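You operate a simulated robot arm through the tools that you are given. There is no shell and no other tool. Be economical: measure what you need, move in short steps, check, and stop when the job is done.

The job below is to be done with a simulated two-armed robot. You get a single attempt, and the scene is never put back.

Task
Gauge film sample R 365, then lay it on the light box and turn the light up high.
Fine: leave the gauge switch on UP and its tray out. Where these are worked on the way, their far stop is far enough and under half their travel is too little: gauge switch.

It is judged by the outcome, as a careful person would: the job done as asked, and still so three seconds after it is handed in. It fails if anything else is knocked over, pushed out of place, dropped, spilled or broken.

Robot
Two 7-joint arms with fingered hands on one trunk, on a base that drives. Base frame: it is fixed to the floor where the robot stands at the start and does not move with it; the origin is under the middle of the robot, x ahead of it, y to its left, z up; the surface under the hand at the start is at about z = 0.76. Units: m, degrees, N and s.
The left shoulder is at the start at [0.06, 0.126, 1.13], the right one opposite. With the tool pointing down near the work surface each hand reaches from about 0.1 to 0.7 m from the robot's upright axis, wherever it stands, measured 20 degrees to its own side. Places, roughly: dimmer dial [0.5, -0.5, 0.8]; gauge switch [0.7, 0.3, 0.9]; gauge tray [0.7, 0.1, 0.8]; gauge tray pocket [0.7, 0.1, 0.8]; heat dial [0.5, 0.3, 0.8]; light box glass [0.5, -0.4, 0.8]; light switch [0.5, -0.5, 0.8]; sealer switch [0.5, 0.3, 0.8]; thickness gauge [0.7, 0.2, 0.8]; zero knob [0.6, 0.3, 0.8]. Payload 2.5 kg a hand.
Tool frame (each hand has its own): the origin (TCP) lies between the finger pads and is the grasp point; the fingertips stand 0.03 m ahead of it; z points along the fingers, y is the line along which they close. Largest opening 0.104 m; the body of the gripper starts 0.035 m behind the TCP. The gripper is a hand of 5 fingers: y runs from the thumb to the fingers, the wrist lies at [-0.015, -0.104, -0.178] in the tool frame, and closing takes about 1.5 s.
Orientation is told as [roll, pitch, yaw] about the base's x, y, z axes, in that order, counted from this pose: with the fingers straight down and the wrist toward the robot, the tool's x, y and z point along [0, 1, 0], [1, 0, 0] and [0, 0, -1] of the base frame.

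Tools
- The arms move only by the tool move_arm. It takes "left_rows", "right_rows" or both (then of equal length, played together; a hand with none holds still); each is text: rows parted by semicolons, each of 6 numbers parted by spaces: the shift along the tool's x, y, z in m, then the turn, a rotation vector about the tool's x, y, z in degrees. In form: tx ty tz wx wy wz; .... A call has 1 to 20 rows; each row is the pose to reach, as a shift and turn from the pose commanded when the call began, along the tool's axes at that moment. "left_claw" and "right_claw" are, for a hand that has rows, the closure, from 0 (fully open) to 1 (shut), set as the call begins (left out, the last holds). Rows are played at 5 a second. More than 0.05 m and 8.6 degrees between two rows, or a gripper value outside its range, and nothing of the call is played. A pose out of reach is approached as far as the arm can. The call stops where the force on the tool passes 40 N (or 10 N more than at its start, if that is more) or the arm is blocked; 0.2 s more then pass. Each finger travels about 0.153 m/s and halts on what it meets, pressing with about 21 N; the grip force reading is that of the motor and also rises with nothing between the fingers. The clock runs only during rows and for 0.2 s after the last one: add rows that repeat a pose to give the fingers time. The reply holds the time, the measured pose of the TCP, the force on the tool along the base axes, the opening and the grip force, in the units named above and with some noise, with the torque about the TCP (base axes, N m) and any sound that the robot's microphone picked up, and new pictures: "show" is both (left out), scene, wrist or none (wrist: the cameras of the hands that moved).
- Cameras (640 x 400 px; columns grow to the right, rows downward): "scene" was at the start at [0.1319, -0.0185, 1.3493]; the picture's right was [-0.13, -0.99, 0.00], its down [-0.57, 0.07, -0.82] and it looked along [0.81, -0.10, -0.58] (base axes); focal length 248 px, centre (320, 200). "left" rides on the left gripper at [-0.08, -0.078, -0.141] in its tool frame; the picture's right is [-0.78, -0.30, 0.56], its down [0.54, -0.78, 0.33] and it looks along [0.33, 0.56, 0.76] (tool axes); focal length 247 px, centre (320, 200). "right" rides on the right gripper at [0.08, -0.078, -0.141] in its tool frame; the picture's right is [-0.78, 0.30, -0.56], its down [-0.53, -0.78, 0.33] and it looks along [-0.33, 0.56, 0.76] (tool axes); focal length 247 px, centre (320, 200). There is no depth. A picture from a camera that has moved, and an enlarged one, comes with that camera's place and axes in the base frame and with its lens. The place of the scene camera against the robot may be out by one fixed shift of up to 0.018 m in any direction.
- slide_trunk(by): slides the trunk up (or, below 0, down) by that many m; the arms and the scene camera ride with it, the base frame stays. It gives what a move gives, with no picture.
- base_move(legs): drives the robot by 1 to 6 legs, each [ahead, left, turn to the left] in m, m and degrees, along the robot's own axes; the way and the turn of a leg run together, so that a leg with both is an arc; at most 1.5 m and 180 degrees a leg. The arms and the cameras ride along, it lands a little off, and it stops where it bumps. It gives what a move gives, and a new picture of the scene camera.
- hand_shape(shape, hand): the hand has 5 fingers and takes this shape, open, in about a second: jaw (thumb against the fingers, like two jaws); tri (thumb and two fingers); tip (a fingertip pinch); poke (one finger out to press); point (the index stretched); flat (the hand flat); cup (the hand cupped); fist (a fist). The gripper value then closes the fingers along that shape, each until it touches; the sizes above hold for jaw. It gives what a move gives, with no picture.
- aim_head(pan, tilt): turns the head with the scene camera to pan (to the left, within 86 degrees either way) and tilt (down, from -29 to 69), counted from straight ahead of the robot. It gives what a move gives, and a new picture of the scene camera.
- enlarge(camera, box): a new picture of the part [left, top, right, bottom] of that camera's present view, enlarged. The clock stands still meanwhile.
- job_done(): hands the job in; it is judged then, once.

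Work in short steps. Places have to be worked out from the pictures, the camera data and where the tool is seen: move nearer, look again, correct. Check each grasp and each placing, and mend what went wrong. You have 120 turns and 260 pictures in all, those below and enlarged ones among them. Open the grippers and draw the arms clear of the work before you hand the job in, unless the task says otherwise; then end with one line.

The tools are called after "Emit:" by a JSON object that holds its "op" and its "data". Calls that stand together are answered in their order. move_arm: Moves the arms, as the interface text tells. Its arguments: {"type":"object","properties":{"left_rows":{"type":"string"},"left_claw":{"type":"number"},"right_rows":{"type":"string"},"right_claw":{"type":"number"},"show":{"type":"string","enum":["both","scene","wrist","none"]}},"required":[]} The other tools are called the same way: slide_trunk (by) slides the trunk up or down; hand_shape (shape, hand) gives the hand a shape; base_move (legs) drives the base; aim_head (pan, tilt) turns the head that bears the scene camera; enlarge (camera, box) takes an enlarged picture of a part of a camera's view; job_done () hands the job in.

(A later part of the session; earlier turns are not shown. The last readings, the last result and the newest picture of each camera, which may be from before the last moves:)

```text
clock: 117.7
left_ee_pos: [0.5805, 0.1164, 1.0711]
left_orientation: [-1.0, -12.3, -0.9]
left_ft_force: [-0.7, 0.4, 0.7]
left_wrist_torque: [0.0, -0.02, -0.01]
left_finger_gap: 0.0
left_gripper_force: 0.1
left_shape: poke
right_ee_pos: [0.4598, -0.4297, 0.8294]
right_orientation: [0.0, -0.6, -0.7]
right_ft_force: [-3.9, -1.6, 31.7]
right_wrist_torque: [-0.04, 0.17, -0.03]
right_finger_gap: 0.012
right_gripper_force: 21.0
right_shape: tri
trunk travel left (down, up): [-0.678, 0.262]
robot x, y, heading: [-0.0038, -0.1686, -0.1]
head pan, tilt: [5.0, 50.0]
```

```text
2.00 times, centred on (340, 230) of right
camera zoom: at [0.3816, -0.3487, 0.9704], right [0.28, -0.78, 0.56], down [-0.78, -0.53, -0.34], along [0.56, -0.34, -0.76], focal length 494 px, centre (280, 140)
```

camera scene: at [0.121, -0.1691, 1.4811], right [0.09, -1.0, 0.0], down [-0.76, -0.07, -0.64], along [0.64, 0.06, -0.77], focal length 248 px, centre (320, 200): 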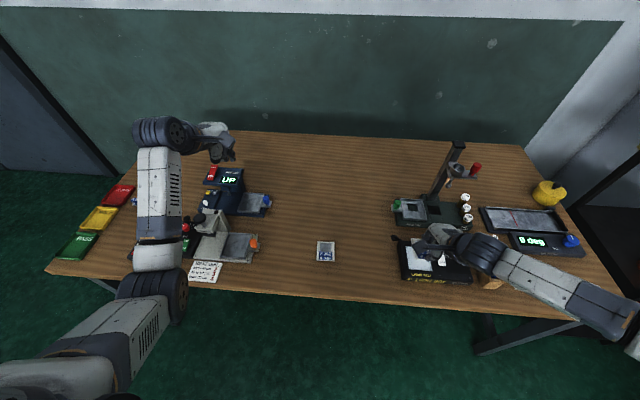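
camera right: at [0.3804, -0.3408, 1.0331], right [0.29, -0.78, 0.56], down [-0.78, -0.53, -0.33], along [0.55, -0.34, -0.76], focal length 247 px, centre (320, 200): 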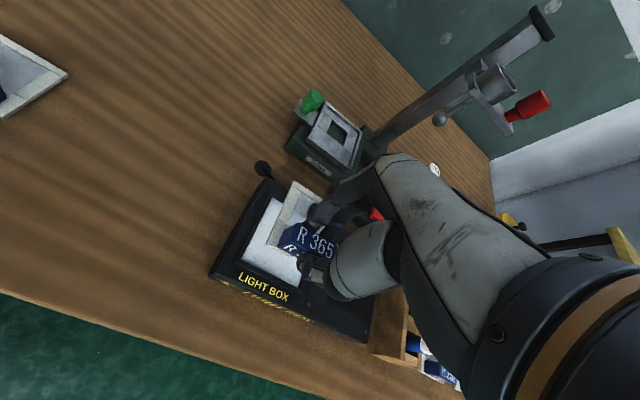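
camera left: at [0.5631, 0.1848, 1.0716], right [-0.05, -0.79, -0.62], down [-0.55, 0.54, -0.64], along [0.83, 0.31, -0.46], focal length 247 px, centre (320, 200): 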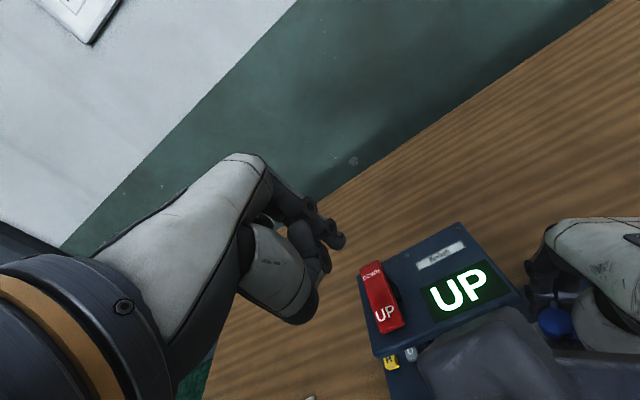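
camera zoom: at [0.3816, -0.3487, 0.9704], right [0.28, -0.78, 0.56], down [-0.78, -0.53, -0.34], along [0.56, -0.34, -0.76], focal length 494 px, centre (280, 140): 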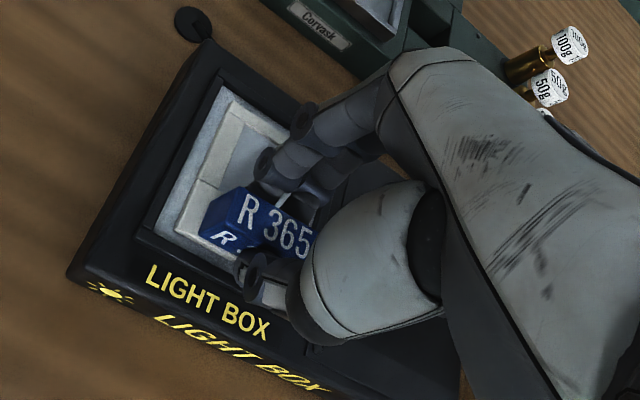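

Firm contact at z ≈ 0.829. I'll ease up 3 mm, release, and rise.

Emit:
{"op": "move_arm", "data": {"right_rows": "0 0 -0.003 0 0 0; 0 0 -0.003 0 0 0", "show": "none"}}

Emit:
{"op": "move_arm", "data": {"right_rows": "0 0 0 0 0 0; 0 0 0 0 0 0; 0 0 0 0 0 0; 0 0 -0.03 0 0 0; 0 0 -0.07 0 0 0; 0 0 -0.11 0 0 0; 0 0 -0.15 0 0 0; 0 0 -0.15 0 0 0", "right_claw": 0.6, "show": "none"}}

Emit:
{"op": "hand_shape", "data": {"hand": "right", "shape": "poke"}}

Emit:
{"op": "enlarge", "data": {"camera": "right", "box": [180, 130, 500, 330]}}

Emit:
{"op": "enlarge", "data": {"camera": "scene", "box": [380, 215, 500, 290]}}

```text
clock: 118.3
left_ee_pos: [0.5808, 0.1169, 1.0702]
left_orientation: [-1.0, -12.2, -0.9]
left_ft_force: [0.1, 0.2, 0.3]
left_wrist_torque: [0.02, -0.01, -0.01]
left_finger_gap: 0.0
left_gripper_force: 0.0
left_shape: poke
right_ee_pos: [0.4591, -0.4284, 0.8303]
right_orientation: [0.0, -0.2, -0.6]
right_ft_force: [1.7, -1.7, 21.2]
right_wrist_torque: [-0.04, -0.02, -0.04]
right_finger_gap: 0.0116
right_gripper_force: 20.9
right_shape: tri
trunk travel left (down, up): [-0.678, 0.262]
robot x, y, heading: [0.001, -0.1674, 0.2]
head pan, tilt: [5.0, 50.0]
```

```text
clock: 120.1
left_ee_pos: [0.5826, 0.1161, 1.0691]
left_orientation: [-1.0, -12.1, -1.0]
left_ft_force: [0.8, 0.0, -0.8]
left_wrist_torque: [0.02, -0.02, 0.02]
left_finger_gap: 0.0
left_gripper_force: 0.1
left_shape: poke
right_ee_pos: [0.4609, -0.4307, 0.9774]
right_orientation: [0.1, 0.0, -0.6]
right_ft_force: [-0.2, -0.7, -0.2]
right_wrist_torque: [0.01, -0.01, -0.01]
right_finger_gap: 0.0412
right_gripper_force: 0.0
right_shape: tri
trunk travel left (down, up): [-0.678, 0.262]
robot x, y, heading: [0.0023, -0.1677, 0.1]
head pan, tilt: [5.0, 50.0]
```

```text
clock: 121.0
left_ee_pos: [0.5824, 0.1155, 1.07]
left_orientation: [-1.0, -12.1, -0.9]
left_ft_force: [0.2, -0.2, -0.6]
left_wrist_torque: [-0.02, 0.01, 0.03]
left_finger_gap: 0.0001
left_gripper_force: 0.0
left_shape: poke
right_ee_pos: [0.4617, -0.432, 0.9774]
right_orientation: [0.0, 0.0, -0.7]
right_ft_force: [-0.3, -0.4, -0.2]
right_wrist_torque: [-0.01, -0.03, 0.04]
right_finger_gap: 0.0001
right_gripper_force: 0.0
right_shape: poke
trunk travel left (down, up): [-0.678, 0.262]
robot x, y, heading: [0.0006, -0.1705, 0.0]
head pan, tilt: [5.0, 50.0]
```

```text
2.00 times, centred on (340, 230) of right
camera zoom: at [0.3845, -0.3501, 1.1193], right [0.29, -0.78, 0.56], down [-0.78, -0.53, -0.33], along [0.55, -0.34, -0.76], focal length 494 px, centre (280, 140)
```

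zoom: 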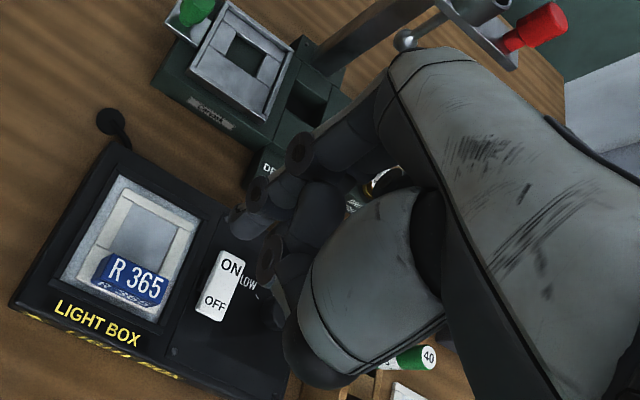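

```text
5.33 times, centred on (440, 252) of scene
camera zoom: at [0.121, -0.1691, 1.4811], right [0.09, -1.0, 0.0], down [-0.76, -0.07, -0.64], along [0.64, 0.06, -0.77], focal length 1322 px, centre (-320, -80)
```

zoom: 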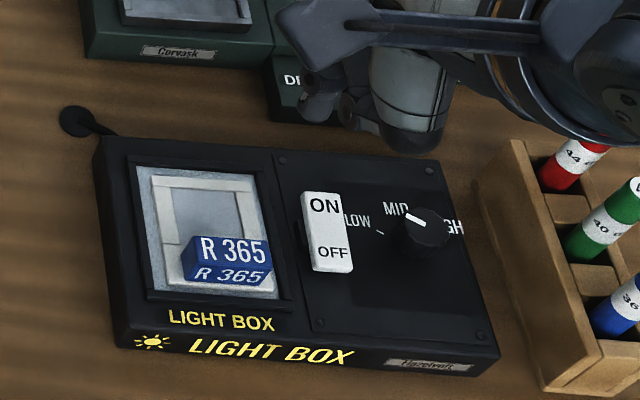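

The sample lies flat on the glass. In the poke shape the thumb would come over the dimmer dial, so I'll try the "point" shape, whose index should stand out farther.

Emit:
{"op": "hand_shape", "data": {"hand": "right", "shape": "point"}}

Emit:
{"op": "enlarge", "data": {"camera": "right", "box": [180, 130, 500, 330]}}

Emit:
{"op": "enlarge", "data": {"camera": "scene", "box": [380, 190, 500, 290]}}

```text
clock: 121.9
left_ee_pos: [0.5822, 0.1154, 1.0687]
left_orientation: [-0.9, -12.1, -1.0]
left_ft_force: [-0.2, 0.6, 0.5]
left_wrist_torque: [-0.03, 0.02, -0.02]
left_finger_gap: 0.0
left_gripper_force: 0.0
left_shape: poke
right_ee_pos: [0.4618, -0.4304, 0.9771]
right_orientation: [0.0, 0.0, -0.6]
right_ft_force: [0.1, -0.1, 0.0]
right_wrist_torque: [0.0, 0.01, 0.03]
right_finger_gap: 0.0001
right_gripper_force: 0.1
right_shape: point
trunk travel left (down, up): [-0.678, 0.262]
robot x, y, heading: [-0.0012, -0.1716, -0.0]
head pan, tilt: [5.0, 50.0]
```

```text
2.00 times, centred on (340, 230) of right
camera zoom: at [0.3845, -0.3501, 1.1193], right [0.29, -0.78, 0.56], down [-0.78, -0.53, -0.33], along [0.55, -0.34, -0.76], focal length 494 px, centre (280, 140)
```

zoom: 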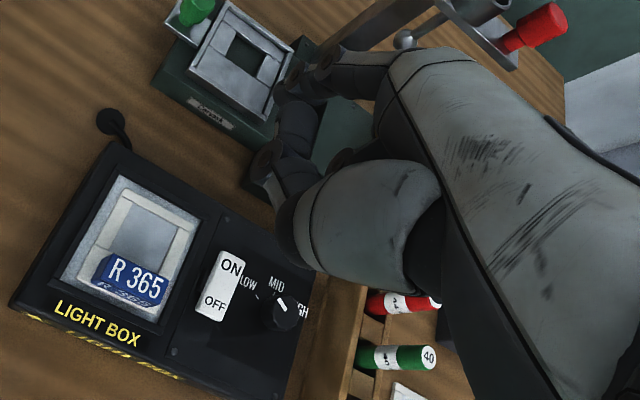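

```text
4.00 times, centred on (440, 240) of scene
camera zoom: at [0.121, -0.1691, 1.4811], right [0.09, -1.0, 0.0], down [-0.76, -0.07, -0.64], along [0.64, 0.06, -0.77], focal length 992 px, centre (-160, 40)
```

zoom: 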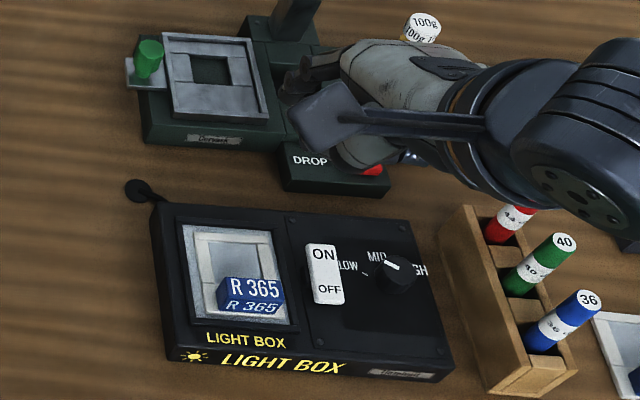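

"Point" sends the index too far forward, so "poke" it is. Its thumb stays about 2 cm above the tip and toward the robot. I'll roll the hand -12° to lift the spare fingers over the dial and hover above ON at (0.497, -0.487).

Emit:
{"op": "hand_shape", "data": {"hand": "right", "shape": "poke"}}

Emit:
{"op": "move_arm", "data": {"right_rows": "-0.023 0.014 0.01 0 -6 0; -0.046 0.028 0.03 0 -12 0; -0.069 0.043 0.06 0 -12 0; -0.069 0.043 0.1 0 -12 0; -0.069 0.043 0.1 0 -12 0", "show": "none"}}

Emit:
{"op": "enlarge", "data": {"camera": "right", "box": [180, 130, 500, 330]}}

Emit:
{"op": "enlarge", "data": {"camera": "scene", "box": [400, 205, 500, 285]}}

```text
clock: 122.8
left_ee_pos: [0.5821, 0.1159, 1.0696]
left_orientation: [-1.1, -12.1, -1.0]
left_ft_force: [0.4, 0.1, 0.6]
left_wrist_torque: [-0.01, 0.0, 0.0]
left_finger_gap: 0.0
left_gripper_force: 0.0
left_shape: poke
right_ee_pos: [0.4603, -0.4308, 0.978]
right_orientation: [0.0, 0.0, -0.7]
right_ft_force: [0.3, -0.4, 0.4]
right_wrist_torque: [0.0, -0.01, 0.04]
right_finger_gap: 0.0
right_gripper_force: 0.1
right_shape: poke
trunk travel left (down, up): [-0.678, 0.262]
robot x, y, heading: [-0.0012, -0.1704, -0.1]
head pan, tilt: [5.0, 50.0]
```

```text
clock: 124.0
left_ee_pos: [0.5818, 0.1142, 1.0701]
left_orientation: [-1.0, -12.2, -1.0]
left_ft_force: [-0.4, 0.1, 0.0]
left_wrist_torque: [0.0, -0.01, 0.0]
left_finger_gap: 0.0
left_gripper_force: 0.1
left_shape: poke
right_ee_pos: [0.502, -0.5022, 0.8762]
right_orientation: [-12.1, 0.0, -0.7]
right_ft_force: [-0.3, -0.1, -0.5]
right_wrist_torque: [0.02, -0.01, 0.0]
right_finger_gap: 0.0001
right_gripper_force: 0.1
right_shape: poke
trunk travel left (down, up): [-0.678, 0.262]
robot x, y, heading: [0.002, -0.1673, 0.0]
head pan, tilt: [5.0, 50.0]
```

```text
2.00 times, centred on (340, 230) of right
camera zoom: at [0.4253, -0.3932, 0.9991], right [0.29, -0.65, 0.71], down [-0.78, -0.58, -0.21], along [0.55, -0.49, -0.68], focal length 494 px, centre (280, 140)
```

zoom: 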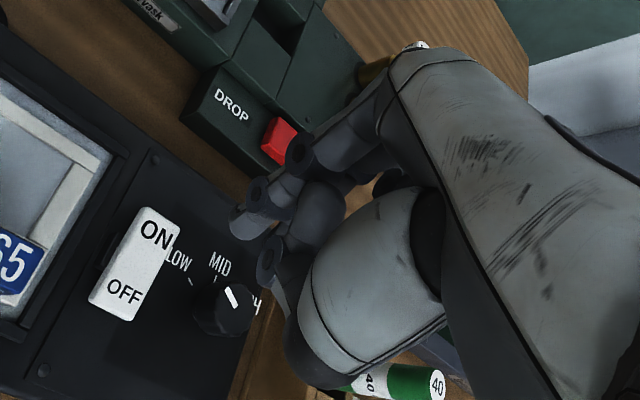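

```text
5.00 times, centred on (450, 245) of scene
camera zoom: at [0.1209, -0.1691, 1.4811], right [0.09, -1.0, 0.0], down [-0.76, -0.07, -0.64], along [0.64, 0.06, -0.77], focal length 1240 px, centre (-330, -25)
```

zoom: 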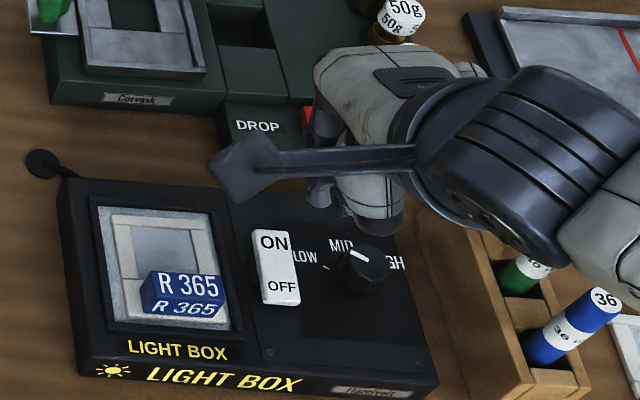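

The tip is at about (0.491, -0.489, 0.862) and the ON end is at (0.497, -0.485). I'll correct and lower 35 mm.

Emit:
{"op": "move_arm", "data": {"right_rows": "0.004 0.008 -0.001 0 0 0; 0.0075 0.008 0.016 0 0 0; 0.0112 0.008 0.0334 0 0 0; 0.0112 0.008 0.0334 0 0 0", "show": "none"}}

Emit:
{"op": "enlarge", "data": {"camera": "right", "box": [240, 180, 400, 280]}}

Emit:
{"op": "enlarge", "data": {"camera": "scene", "box": [430, 225, 490, 270]}}

```text
clock: 125.0
left_ee_pos: [0.5812, 0.115, 1.0703]
left_orientation: [-0.9, -12.2, -1.0]
left_ft_force: [-0.2, -0.1, -0.1]
left_wrist_torque: [0.01, -0.03, -0.03]
left_finger_gap: 0.0
left_gripper_force: 0.1
left_shape: poke
right_ee_pos: [0.5105, -0.4959, 0.8412]
right_orientation: [-12.1, 0.0, -0.7]
right_ft_force: [0.0, 0.0, 0.0]
right_wrist_torque: [0.04, -0.01, -0.01]
right_finger_gap: 0.0
right_gripper_force: 0.1
right_shape: poke
trunk travel left (down, up): [-0.678, 0.262]
robot x, y, heading: [0.0014, -0.1691, -0.1]
head pan, tilt: [5.0, 50.0]
```

```text
4.00 times, centred on (320, 230) of right
camera zoom: at [0.4332, -0.3877, 0.9642], right [0.29, -0.65, 0.71], down [-0.78, -0.58, -0.21], along [0.55, -0.49, -0.68], focal length 988 px, centre (320, 80)
```

zoom: 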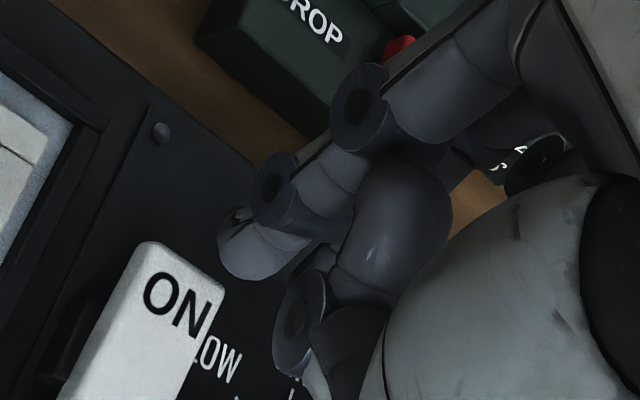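

```text
8.89 times, centred on (460, 248) of scene
camera zoom: at [0.1209, -0.1691, 1.4811], right [0.09, -1.0, 0.0], down [-0.76, -0.07, -0.64], along [0.64, 0.06, -0.77], focal length 2204 px, centre (-924, -222)
```

zoom: 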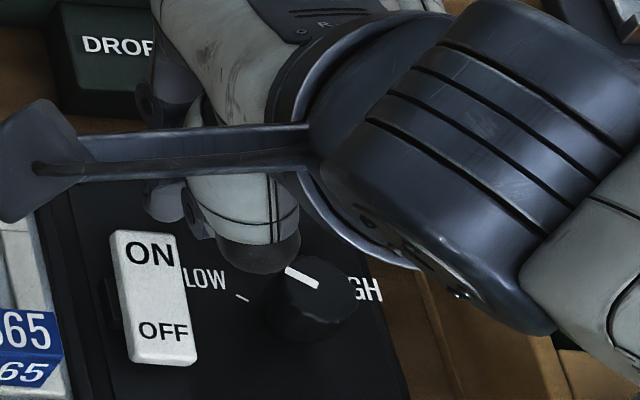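

The tip is over the ON end at about z = 0.828. I'll press down in 5 mm steps.

Emit:
{"op": "move_arm", "data": {"right_rows": "0.0021 -0.003 0.0098 0 0 0; 0.0031 -0.003 0.0147 0 0 0; 0.0042 -0.003 0.0196 0 0 0; 0.0042 -0.003 0.0196 0 0 0", "show": "none"}}

Emit:
{"op": "enlarge", "data": {"camera": "right", "box": [200, 150, 440, 300]}}

Emit:
{"op": "enlarge", "data": {"camera": "scene", "box": [400, 225, 490, 285]}}

```text
clock: 126.0
left_ee_pos: [0.5826, 0.1167, 1.0687]
left_orientation: [-1.1, -12.2, -1.0]
left_ft_force: [0.4, 0.2, -0.1]
left_wrist_torque: [0.02, -0.01, -0.03]
left_finger_gap: 0.0001
left_gripper_force: 0.0
left_shape: poke
right_ee_pos: [0.5068, -0.4949, 0.8227]
right_orientation: [-12.0, -0.2, -0.5]
right_ft_force: [3.8, 1.2, 7.2]
right_wrist_torque: [0.06, -0.12, -0.03]
right_finger_gap: 0.0003
right_gripper_force: 0.0
right_shape: poke
trunk travel left (down, up): [-0.678, 0.262]
robot x, y, heading: [-0.0016, -0.1697, -0.0]
head pan, tilt: [5.0, 50.0]
```

```text
2.67 times, centred on (320, 225) of right
camera zoom: at [0.4301, -0.387, 0.9452], right [0.29, -0.65, 0.71], down [-0.78, -0.58, -0.22], along [0.55, -0.49, -0.67], focal length 659 px, centre (320, 133)
```

zoom: 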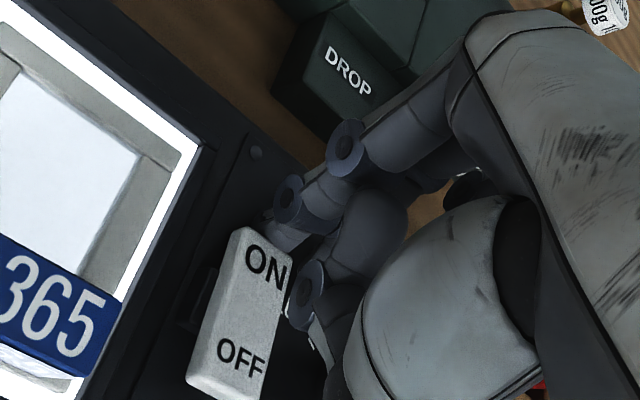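

```text
6.67 times, centred on (445, 255) of scene
camera zoom: at [0.1208, -0.1686, 1.4812], right [0.09, -1.0, 0.0], down [-0.76, -0.07, -0.64], along [0.64, 0.06, -0.77], focal length 1653 px, centre (-513, -167)
```

zoom: 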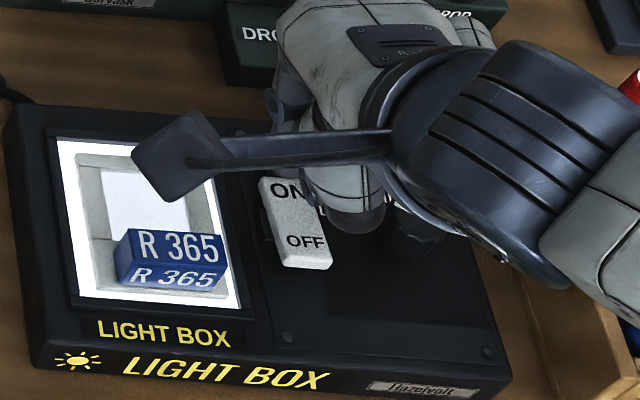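

The light is on. I'll lift off and check that the switch stays on.

Emit:
{"op": "move_arm", "data": {"right_rows": "-0.0042 0 -0.0196 0 0 0; -0.0104 0 -0.049 0 0 0; -0.0187 0 -0.088 0 0 0; -0.0187 -0.04 -0.1 0 0 0; -0.0187 -0.04 -0.1 0 0 0", "show": "none"}}

Emit:
{"op": "hand_shape", "data": {"hand": "right", "shape": "tri"}}

Emit:
{"op": "enlarge", "data": {"camera": "right", "box": [140, 100, 400, 330]}}

Emit:
{"op": "enlarge", "data": {"camera": "scene", "box": [400, 225, 490, 285]}}

```text
clock: 127.2
left_ee_pos: [0.5819, 0.1145, 1.0691]
left_orientation: [-1.0, -12.2, -0.9]
left_ft_force: [0.3, 0.2, -0.1]
left_wrist_torque: [0.01, 0.01, -0.01]
left_finger_gap: 0.0
left_gripper_force: 0.1
left_shape: poke
right_ee_pos: [0.4655, -0.4939, 0.9232]
right_orientation: [-12.0, 0.0, -0.7]
right_ft_force: [0.3, 0.1, 0.6]
right_wrist_torque: [-0.02, -0.01, 0.01]
right_finger_gap: 0.0
right_gripper_force: 0.0
right_shape: poke
trunk travel left (down, up): [-0.678, 0.262]
robot x, y, heading: [0.0002, -0.1683, 0.2]
head pan, tilt: [5.0, 50.0]
```

```text
clock: 128.1
left_ee_pos: [0.582, 0.1161, 1.0702]
left_orientation: [-0.9, -12.1, -1.0]
left_ft_force: [-0.5, 1.0, 1.0]
left_wrist_torque: [0.01, -0.02, -0.03]
left_finger_gap: 0.0
left_gripper_force: 0.0
left_shape: poke
right_ee_pos: [0.4646, -0.4929, 0.9239]
right_orientation: [-12.0, 0.0, -0.7]
right_ft_force: [-0.4, 0.4, 0.2]
right_wrist_torque: [-0.01, -0.01, 0.01]
right_finger_gap: 0.1039
right_gripper_force: 0.0
right_shape: tri
trunk travel left (down, up): [-0.678, 0.262]
robot x, y, heading: [-0.0004, -0.1651, 0.1]
head pan, tilt: [5.0, 50.0]
```

```text
1.74 times, centred on (270, 215) of right
camera zoom: at [0.3889, -0.3851, 1.0463], right [0.29, -0.65, 0.71], down [-0.78, -0.58, -0.21], along [0.55, -0.49, -0.68], focal length 430 px, centre (407, 174)
```

zoom: 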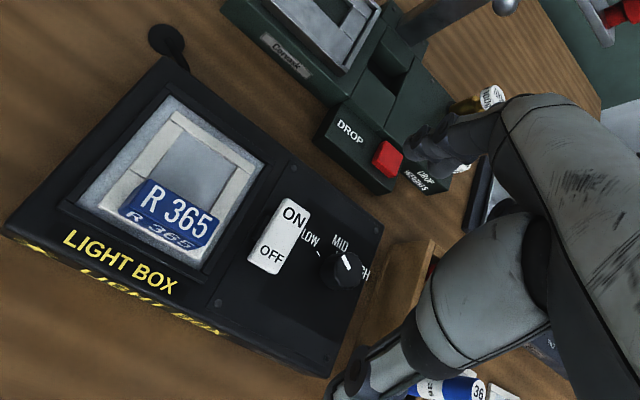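

```text
6.67 times, centred on (445, 255) of scene
camera zoom: at [0.121, -0.1691, 1.4811], right [0.09, -1.0, 0.0], down [-0.76, -0.07, -0.64], along [0.64, 0.06, -0.77], focal length 1653 px, centre (-513, -167)
```

zoom: 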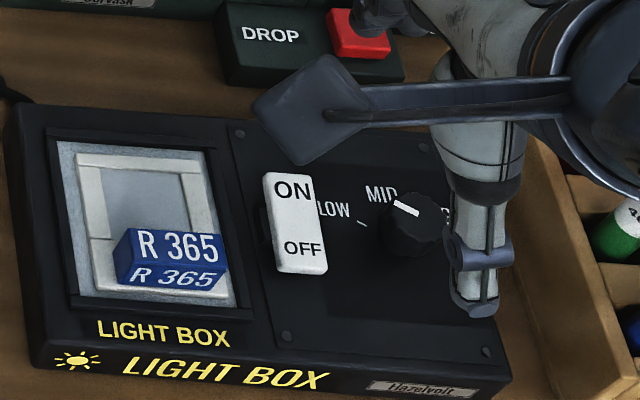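

The light went off again, so the rocker hadn't snapped over. I'll go back to poke and press deeper, about 6 mm further in from the edge.

Emit:
{"op": "hand_shape", "data": {"hand": "right", "shape": "poke"}}

Emit:
{"op": "move_arm", "data": {"right_rows": "0.004 0.015 0.02 0 0 0; 0.009 0.0355 0.045 0 0 0; 0.0144 0.0355 0.0724 0 0 0; 0.0183 0.0355 0.0919 0 0 0; 0.0202 0.0355 0.0998 0 0 0; 0.0213 0.0355 0.1046 0 0 0; 0.0223 0.0355 0.1095 0 0 0; 0.0223 0.0355 0.1095 0 0 0", "show": "none"}}

Emit:
{"op": "enlarge", "data": {"camera": "right", "box": [200, 150, 440, 300]}}

Emit:
{"op": "enlarge", "data": {"camera": "scene", "box": [400, 225, 490, 285]}}

```text
clock: 129.0
left_ee_pos: [0.5818, 0.1158, 1.0691]
left_orientation: [-1.0, -12.1, -1.1]
left_ft_force: [0.6, -0.4, 0.0]
left_wrist_torque: [-0.01, -0.01, -0.03]
left_finger_gap: 0.0002
left_gripper_force: 0.1
left_shape: poke
right_ee_pos: [0.4653, -0.4937, 0.9241]
right_orientation: [-12.0, -0.1, -0.7]
right_ft_force: [0.6, 0.8, 0.1]
right_wrist_torque: [0.0, 0.0, 0.01]
right_finger_gap: 0.0002
right_gripper_force: 0.1
right_shape: poke
trunk travel left (down, up): [-0.678, 0.262]
robot x, y, heading: [0.0027, -0.1674, 0.0]
head pan, tilt: [5.0, 50.0]
```

```text
clock: 130.3
left_ee_pos: [0.5844, 0.1137, 1.069]
left_orientation: [-0.9, -12.0, -1.0]
left_ft_force: [-0.1, 0.0, 0.5]
left_wrist_torque: [-0.01, 0.02, -0.02]
left_finger_gap: 0.0
left_gripper_force: 0.2
left_shape: poke
right_ee_pos: [0.5124, -0.4933, 0.8255]
right_orientation: [-11.5, -1.4, -0.6]
right_ft_force: [0.3, -0.3, -0.5]
right_wrist_torque: [0.0, 0.02, 0.01]
right_finger_gap: 0.0002
right_gripper_force: 0.1
right_shape: poke
trunk travel left (down, up): [-0.678, 0.262]
robot x, y, heading: [-0.0021, -0.1705, 0.2]
head pan, tilt: [5.0, 50.0]
stopped in row 6 (right hand): the force on the tool passed its limit at 42 N (the readings are from after the stop); the commanded pose is now the measured one
```

```text
2.67 times, centred on (320, 225) of right
camera zoom: at [0.4324, -0.3867, 0.9475], right [0.27, -0.65, 0.71], down [-0.78, -0.58, -0.24], along [0.57, -0.49, -0.67], focal length 659 px, centre (320, 133)
```

zoom: 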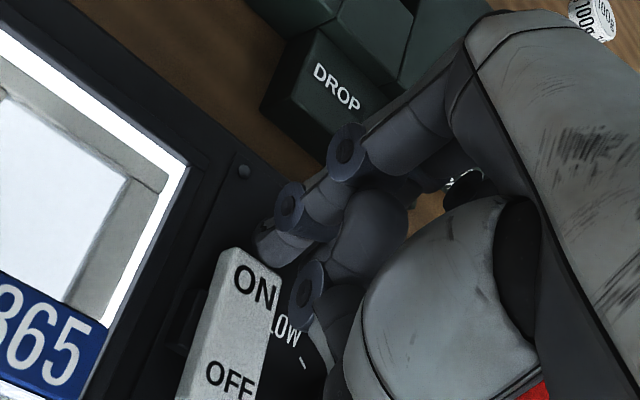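

```text
6.67 times, centred on (445, 255) of scene
camera zoom: at [0.1226, -0.1703, 1.4804], right [0.09, -1.0, 0.0], down [-0.76, -0.07, -0.64], along [0.64, 0.06, -0.77], focal length 1653 px, centre (-513, -167)
```

zoom: 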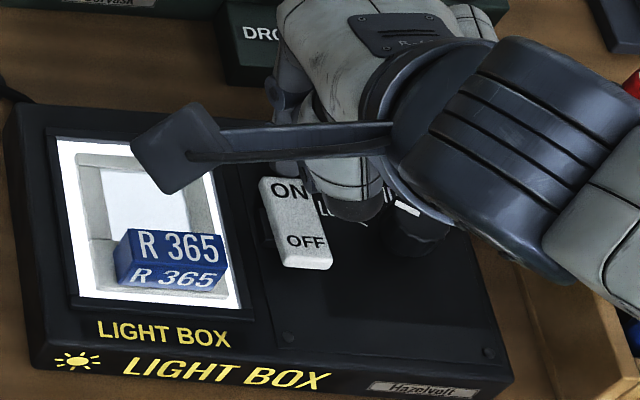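

The call stopped on force, but the light is on with zero load now. I'll lift away and check.

Emit:
{"op": "move_arm", "data": {"right_rows": "-0.006 0 -0.029 0 0 0; -0.0104 0 -0.049 0 0 0; -0.0187 0 -0.088 0 0 0; -0.0187 -0.04 -0.1 0 0 0; -0.0187 -0.04 -0.1 0 0 0", "show": "none"}}

Emit:
{"op": "enlarge", "data": {"camera": "right", "box": [140, 150, 400, 330]}}

Emit:
{"op": "enlarge", "data": {"camera": "scene", "box": [400, 215, 520, 295]}}

```text
clock: 131.5
left_ee_pos: [0.5828, 0.116, 1.069]
left_orientation: [-1.1, -12.2, -0.8]
left_ft_force: [0.2, -0.6, -0.7]
left_wrist_torque: [0.03, 0.04, -0.02]
left_finger_gap: 0.0
left_gripper_force: 0.2
left_shape: poke
right_ee_pos: [0.4708, -0.491, 0.929]
right_orientation: [-11.7, -1.5, -0.7]
right_ft_force: [-0.7, 0.9, 0.3]
right_wrist_torque: [-0.01, 0.01, -0.02]
right_finger_gap: 0.0
right_gripper_force: 0.0
right_shape: poke
trunk travel left (down, up): [-0.678, 0.262]
robot x, y, heading: [0.0001, -0.1717, -0.1]
head pan, tilt: [5.0, 50.0]
```

```text
2.22 times, centred on (270, 240) of right
camera zoom: at [0.3917, -0.3834, 1.0501], right [0.27, -0.65, 0.71], down [-0.78, -0.58, -0.24], along [0.57, -0.49, -0.66], focal length 549 px, centre (431, 111)
```

zoom: 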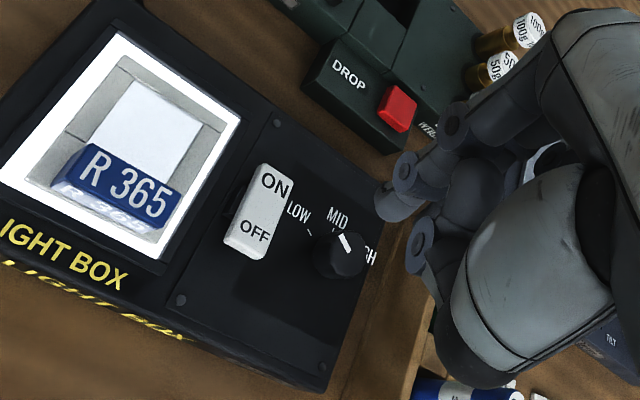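

```text
5.00 times, centred on (460, 255) of scene
camera zoom: at [0.1216, -0.1689, 1.4811], right [0.09, -1.0, 0.0], down [-0.76, -0.07, -0.64], along [0.64, 0.06, -0.77], focal length 1240 px, centre (-380, -75)
```

zoom: 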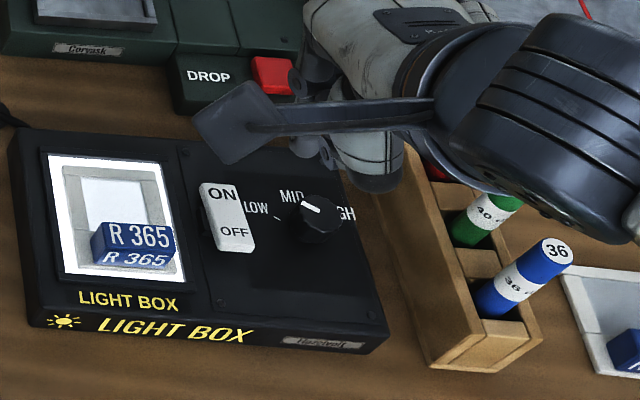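

The light stays on. Now the dimmer dial: I'll look closely at its pointer and scale.

Emit:
{"op": "enlarge", "data": {"camera": "scene", "box": [440, 242, 480, 270]}}

Emit:
{"op": "enlarge", "data": {"camera": "right", "box": [260, 215, 340, 285]}}

```text
14.29 times, centred on (460, 256) of scene
camera zoom: at [0.1216, -0.1689, 1.4811], right [0.09, -1.0, 0.0], down [-0.76, -0.07, -0.64], along [0.64, 0.06, -0.77], focal length 3542 px, centre (-1680, -600)
```

zoom: 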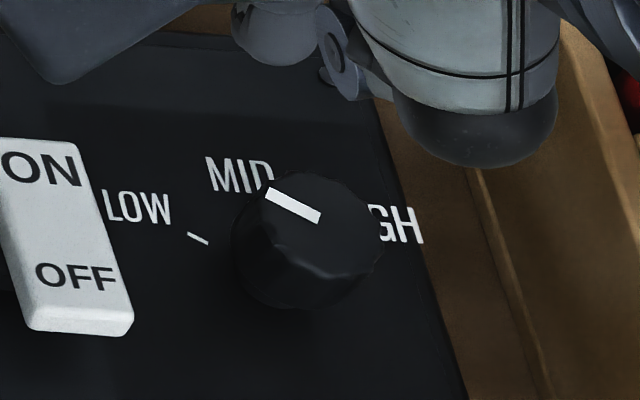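

```text
5.71 times, centred on (300, 250) of right
camera zoom: at [0.3917, -0.3834, 1.0501], right [0.27, -0.65, 0.71], down [-0.78, -0.58, -0.24], along [0.57, -0.49, -0.66], focal length 1411 px, centre (434, -86)
```

zoom: 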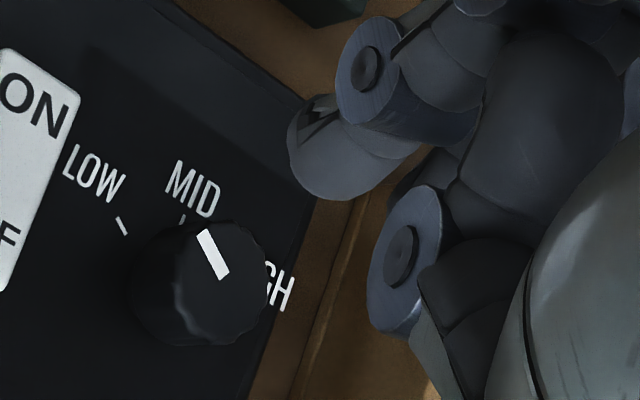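

The pointer is about 60° left of straight ahead (at LOW), MID is straight ahead, and HIGH is about 55–60° to the right. So I need roughly 120° clockwise, in two grips. I'll level the hand in the tri shape over the dial, at about (0.481, -0.534).

Emit:
{"op": "hand_shape", "data": {"hand": "right", "shape": "tri"}}

Emit:
{"op": "move_arm", "data": {"right_rows": "-0.01 0.003 0 0.7 6 0; -0.02 0.006 0.01 1.5 11.7 0; -0.036 0.0103 0.03 1.5 11.7 0; -0.036 0.0103 0.038 1.5 11.7 0; -0.036 0.0103 0.038 1.5 11.7 0", "right_claw": 0.45, "show": "none"}}

Emit:
{"op": "move_arm", "data": {"right_rows": "0 0 0 0 0 -8; 0 0 0 0 0 -16; 0 0 0 0 0 -24; 0 0 0 0 0 -30; 0 0 0 0 0 -30", "show": "none"}}

Emit:
{"op": "enlarge", "data": {"camera": "right", "box": [180, 130, 500, 330]}}

Emit:
{"op": "enlarge", "data": {"camera": "scene", "box": [410, 215, 510, 285]}}

```text
clock: 132.4
left_ee_pos: [0.582, 0.1161, 1.0696]
left_orientation: [-1.0, -12.1, -0.9]
left_ft_force: [0.0, -0.1, 0.8]
left_wrist_torque: [0.02, 0.0, 0.0]
left_finger_gap: 0.0
left_gripper_force: 0.1
left_shape: poke
right_ee_pos: [0.4712, -0.491, 0.9288]
right_orientation: [-11.6, -1.5, -0.7]
right_ft_force: [0.0, 0.0, -0.7]
right_wrist_torque: [0.02, 0.0, -0.01]
right_finger_gap: 0.1041
right_gripper_force: 0.0
right_shape: tri
trunk travel left (down, up): [-0.678, 0.262]
robot x, y, heading: [0.001, -0.1658, -0.0]
head pan, tilt: [5.0, 50.0]
```

```text
clock: 133.6
left_ee_pos: [0.5827, 0.1142, 1.0691]
left_orientation: [-1.0, -12.1, -0.9]
left_ft_force: [0.1, -0.7, 0.1]
left_wrist_torque: [-0.02, 0.0, 0.02]
left_finger_gap: 0.0001
left_gripper_force: 0.1
left_shape: poke
right_ee_pos: [0.4798, -0.5357, 0.8993]
right_orientation: [-0.1, 0.0, -0.8]
right_ft_force: [-0.2, 0.2, -0.8]
right_wrist_torque: [-0.02, 0.0, 0.0]
right_finger_gap: 0.0576
right_gripper_force: 0.1
right_shape: tri
trunk travel left (down, up): [-0.678, 0.262]
robot x, y, heading: [0.0039, -0.1634, -0.0]
head pan, tilt: [5.0, 50.0]
```

```text
clock: 134.8
left_ee_pos: [0.5829, 0.1158, 1.0692]
left_orientation: [-1.1, -12.2, -0.9]
left_ft_force: [-0.5, -0.6, 0.4]
left_wrist_torque: [-0.01, 0.03, 0.01]
left_finger_gap: 0.0
left_gripper_force: 0.0
left_shape: poke
right_ee_pos: [0.4634, -0.4878, 0.9172]
right_orientation: [-0.9, -0.9, 21.0]
right_ft_force: [0.8, 0.5, 0.6]
right_wrist_torque: [-0.03, 0.07, 0.02]
right_finger_gap: 0.057
right_gripper_force: 0.1
right_shape: tri
right hand out of reach, approached as far as the arm can: row 2, 3, 4, 5
trunk travel left (down, up): [-0.678, 0.262]
robot x, y, heading: [-0.0025, -0.1693, -0.3]
head pan, tilt: [5.0, 50.0]
```

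```text
2.00 times, centred on (340, 230) of right
camera zoom: at [0.3612, -0.4407, 1.0565], right [0.54, -0.61, 0.57], down [-0.53, -0.78, -0.34], along [0.65, -0.12, -0.75], focal length 494 px, centre (280, 140)
```

zoom: 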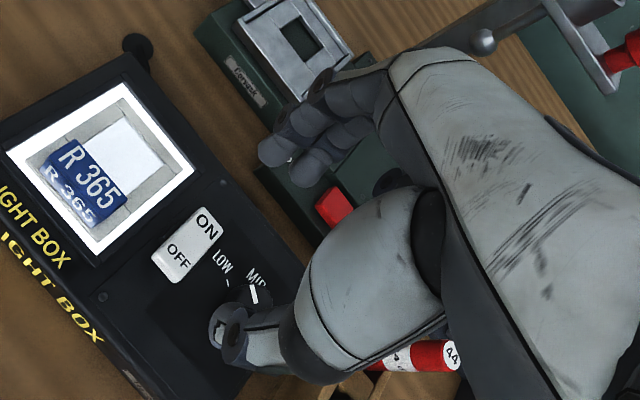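

```text
5.71 times, centred on (460, 250) of scene
camera zoom: at [0.1217, -0.1683, 1.481], right [0.09, -1.0, 0.0], down [-0.76, -0.07, -0.64], along [0.64, 0.06, -0.77], focal length 1417 px, centre (-480, -86)
```

zoom: 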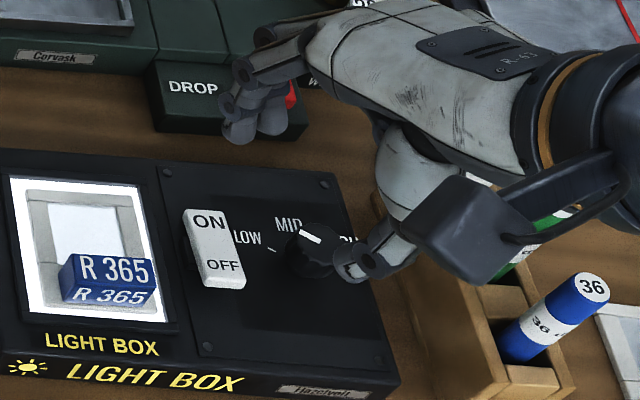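

Positive yaw is out of reach from here. I'll raise the hand, undo the yaw, and drive the base about 0.2 m further right so the dial is more in front.

Emit:
{"op": "move_arm", "data": {"right_rows": "0 0 -0.04 0 0 6; 0 0 -0.08 0 0 13; 0 0 -0.12 0 0 21; 0 -0.03 -0.16 0 0 21; 0 -0.06 -0.17 0 0 21", "show": "none"}}

Emit:
{"op": "base_move", "data": {"legs": [[0, -0.22, 0]]}}

```text
clock: 136.0
left_ee_pos: [0.5806, 0.1152, 1.0695]
left_orientation: [-1.0, -12.2, -0.9]
left_ft_force: [-1.0, 0.1, -0.8]
left_wrist_torque: [-0.01, -0.01, 0.03]
left_finger_gap: 0.0003
left_gripper_force: 0.1
left_shape: poke
right_ee_pos: [0.4053, -0.5077, 1.0849]
right_orientation: [-0.7, -1.0, 0.1]
right_ft_force: [-0.4, 0.4, 0.0]
right_wrist_torque: [0.03, 0.01, -0.02]
right_finger_gap: 0.0569
right_gripper_force: 0.0
right_shape: tri
trunk travel left (down, up): [-0.678, 0.262]
robot x, y, heading: [0.0008, -0.1687, 0.1]
head pan, tilt: [5.0, 50.0]
```

```text
clock: 137.7
left_ee_pos: [0.581, -0.1003, 1.0696]
left_orientation: [-0.9, -12.0, -0.7]
left_ft_force: [0.1, 1.1, 1.1]
left_wrist_torque: [0.04, 0.01, -0.01]
left_finger_gap: 0.0002
left_gripper_force: 0.1
left_shape: poke
right_ee_pos: [0.4063, -0.7246, 1.084]
right_orientation: [-0.6, -1.0, 0.2]
right_ft_force: [-0.4, -0.3, -0.4]
right_wrist_torque: [-0.02, -0.01, 0.0]
right_finger_gap: 0.057
right_gripper_force: 0.1
right_shape: tri
trunk travel left (down, up): [-0.678, 0.262]
robot x, y, heading: [-0.0006, -0.3853, 0.2]
head pan, tilt: [5.0, 50.0]
camera scene: at [0.1214, -0.3871, 1.4811], right [0.09, -1.0, 0.0], down [-0.76, -0.07, -0.64], along [0.64, 0.06, -0.77], focal length 248 px, centre (320, 200)
```

scene: 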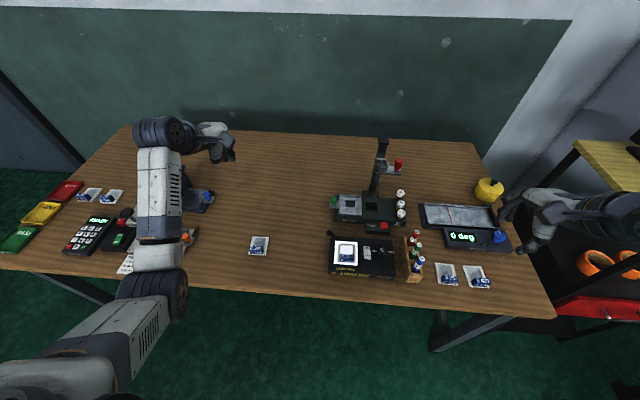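

All clear. I'll bring the right hand over the dial with +30° yaw.

Emit:
{"op": "move_arm", "data": {"right_rows": "0.03 0.012 0 0 0.5 -5; 0.06 0.024 0.02 1 0.6 -10; 0.09 0.036 0.05 1 0.6 -15; 0.12 0.048 0.08 1 0.6 -20; 0.15 0.06 0.11 1 0.6 -25; 0.175 0.07 0.15 1 0.6 -30; 0.19 0.075 0.18 1 0.6 -30; 0.19 0.075 0.18 1 0.6 -30", "show": "none"}}

Emit:
{"op": "enlarge", "data": {"camera": "right", "box": [180, 130, 500, 330]}}

Emit:
{"op": "enlarge", "data": {"camera": "scene", "box": [320, 210, 430, 290]}}

```text
clock: 139.5
left_ee_pos: [0.581, -0.0999, 1.0696]
left_orientation: [-1.1, -12.1, -0.7]
left_ft_force: [-0.3, -0.4, 0.4]
left_wrist_torque: [0.01, -0.02, -0.01]
left_finger_gap: 0.0
left_gripper_force: 0.1
left_shape: poke
right_ee_pos: [0.4858, -0.538, 0.9035]
right_orientation: [-0.1, 0.3, 30.1]
right_ft_force: [-0.3, -0.7, -0.3]
right_wrist_torque: [0.02, 0.0, 0.01]
right_finger_gap: 0.0575
right_gripper_force: 0.1
right_shape: tri
trunk travel left (down, up): [-0.678, 0.262]
robot x, y, heading: [0.0023, -0.3852, 0.2]
head pan, tilt: [5.0, 50.0]
```

```text
2.00 times, centred on (340, 230) of right
camera zoom: at [0.3789, -0.5074, 1.0455], right [0.65, -0.52, 0.56], down [-0.4, -0.85, -0.33], along [0.65, -0.01, -0.76], focal length 494 px, centre (280, 140)
```

zoom: 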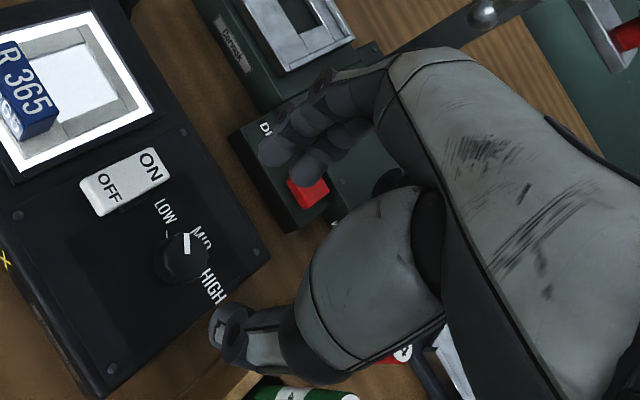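

```text
5.00 times, centred on (375, 250) of scene
camera zoom: at [0.1213, -0.3865, 1.4811], right [0.09, -1.0, 0.0], down [-0.76, -0.07, -0.64], along [0.64, 0.06, -0.77], focal length 1240 px, centre (45, -50)
```

zoom: 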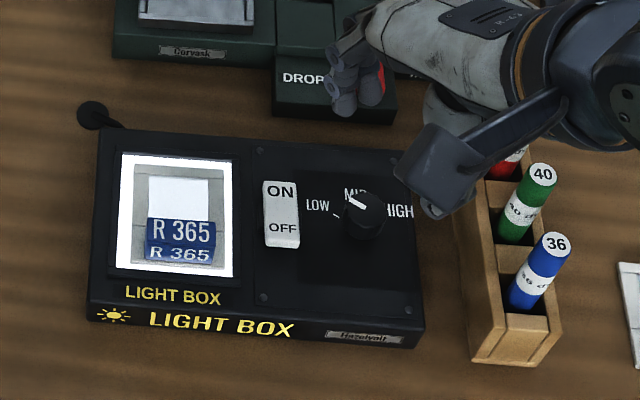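

The dial centre is at (0.485, -0.533). I'll fine-align and descend with the fingers open around it.

Emit:
{"op": "move_arm", "data": {"right_rows": "0.0048 0.002 0.02 0 0 0; 0.0048 0.002 0.04 0 0 0; 0.0048 0.002 0.06 0 0 0; 0.0048 0.002 0.071 0 0 0; 0.0048 0.002 0.071 0 0 0", "show": "none"}}

Emit:
{"op": "enlarge", "data": {"camera": "right", "box": [180, 130, 500, 330]}}

Emit:
{"op": "enlarge", "data": {"camera": "scene", "box": [340, 210, 430, 270]}}

```text
clock: 140.7
left_ee_pos: [0.5802, -0.0994, 1.0693]
left_orientation: [-1.0, -12.1, -0.7]
left_ft_force: [0.0, 0.3, 0.5]
left_wrist_torque: [0.01, 0.0, -0.02]
left_finger_gap: 0.0
left_gripper_force: 0.0
left_shape: poke
right_ee_pos: [0.4844, -0.5314, 0.8339]
right_orientation: [-0.1, 0.3, 30.2]
right_ft_force: [-1.6, 0.7, -0.7]
right_wrist_torque: [0.02, 0.02, -0.01]
right_finger_gap: 0.0573
right_gripper_force: 0.1
right_shape: tri
trunk travel left (down, up): [-0.678, 0.262]
robot x, y, heading: [0.0015, -0.3852, 0.3]
head pan, tilt: [5.0, 50.0]
```

```text
2.00 times, centred on (340, 230) of right
camera zoom: at [0.3771, -0.5014, 0.9751], right [0.65, -0.52, 0.56], down [-0.4, -0.85, -0.33], along [0.65, -0.01, -0.76], focal length 494 px, centre (280, 140)
```

zoom: 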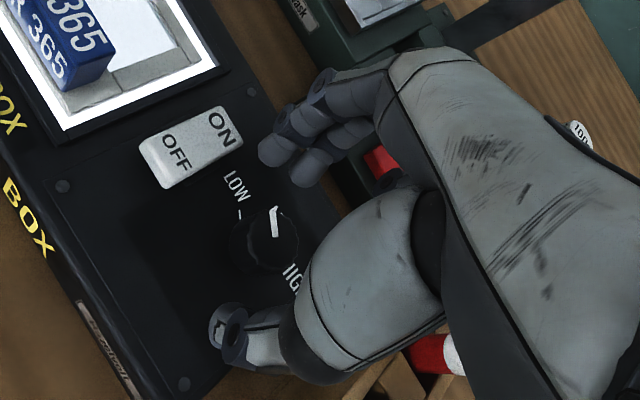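

```text
6.67 times, centred on (385, 240) of scene
camera zoom: at [0.1214, -0.3864, 1.4811], right [0.09, -1.0, 0.0], down [-0.76, -0.07, -0.64], along [0.64, 0.06, -0.77], focal length 1653 px, centre (-113, -67)
```

zoom: 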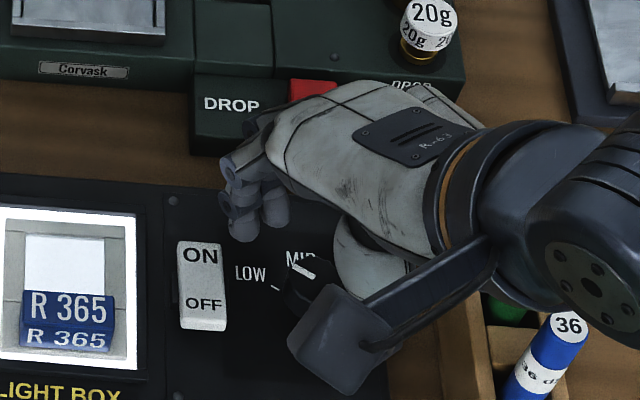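

The dial is centred between thumb and fingers. I'll close, then rotate clockwise in 8° rows to -35°.

Emit:
{"op": "move_arm", "data": {"right_rows": "0 0 0 0 0 0; 0 0 0 0 0 0; 0 0 0 0 0 0; 0 0 0 0 0 0; 0 0 0 0 0 0; 0 0 0 0 0 0", "right_claw": 1, "show": "none"}}

Emit:
{"op": "move_arm", "data": {"right_rows": "0 0 0 0 0 8; 0 0 0 0 0 16; 0 0 0 0 0 24; 0 0 0 0 0 32; 0 0 0 0 0 40; 0 0 0 0 0 48; 0 0 0 0 0 56; 0 0 0 0 0 64; 0 0 0 0 0 64", "show": "none"}}

Emit:
{"op": "enlarge", "data": {"camera": "right", "box": [180, 130, 500, 330]}}

Emit:
{"op": "enlarge", "data": {"camera": "scene", "box": [320, 210, 430, 290]}}

```text
clock: 142.1
left_ee_pos: [0.5795, -0.0992, 1.0694]
left_orientation: [-1.0, -12.1, -0.7]
left_ft_force: [0.1, -0.1, -0.4]
left_wrist_torque: [-0.02, -0.03, 0.0]
left_finger_gap: 0.0
left_gripper_force: 0.0
left_shape: poke
right_ee_pos: [0.4831, -0.5318, 0.8331]
right_orientation: [-0.3, 0.2, 30.2]
right_ft_force: [-1.8, 2.1, -2.6]
right_wrist_torque: [0.05, -0.01, -0.02]
right_finger_gap: 0.0154
right_gripper_force: 20.7
right_shape: tri
trunk travel left (down, up): [-0.678, 0.262]
robot x, y, heading: [-0.0005, -0.3853, -0.0]
head pan, tilt: [5.0, 50.0]
```

```text
clock: 144.1
left_ee_pos: [0.5825, -0.1012, 1.0687]
left_orientation: [-1.0, -12.0, -0.6]
left_ft_force: [0.5, -0.1, -0.5]
left_wrist_torque: [0.0, -0.02, 0.03]
left_finger_gap: 0.0001
left_gripper_force: 0.1
left_shape: poke
right_ee_pos: [0.4841, -0.532, 0.8319]
right_orientation: [-0.2, -0.1, -34.0]
right_ft_force: [7.4, -5.0, 2.2]
right_wrist_torque: [-0.16, -0.24, 0.01]
right_finger_gap: 0.0151
right_gripper_force: 21.0
right_shape: tri
trunk travel left (down, up): [-0.678, 0.262]
robot x, y, heading: [0.0008, -0.3874, 0.3]
head pan, tilt: [5.0, 50.0]
```

```text
2.00 times, centred on (340, 230) of right
camera zoom: at [0.4652, -0.4224, 0.9742], right [-0.19, -0.81, 0.56], down [-0.94, -0.01, -0.33], along [0.27, -0.59, -0.76], focal length 494 px, centre (280, 140)
```

zoom: 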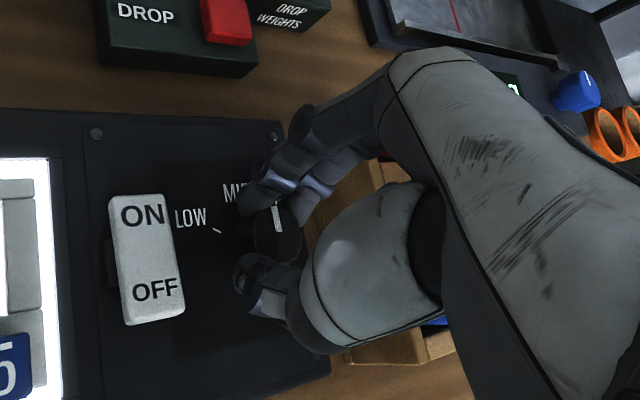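

```text
5.00 times, centred on (375, 250) of scene
camera zoom: at [0.122, -0.3868, 1.4811], right [0.09, -1.0, 0.0], down [-0.76, -0.07, -0.64], along [0.64, 0.06, -0.77], focal length 1240 px, centre (45, -50)
```

zoom: 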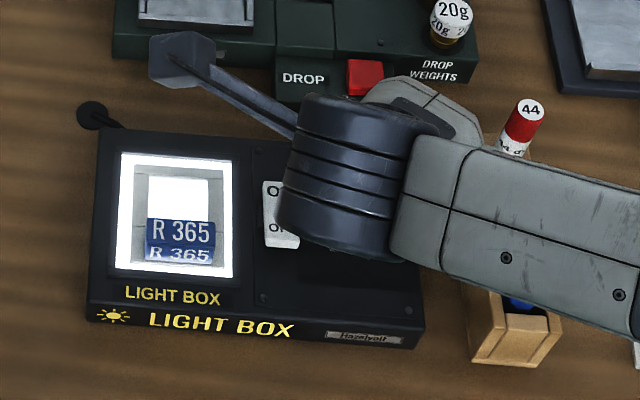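

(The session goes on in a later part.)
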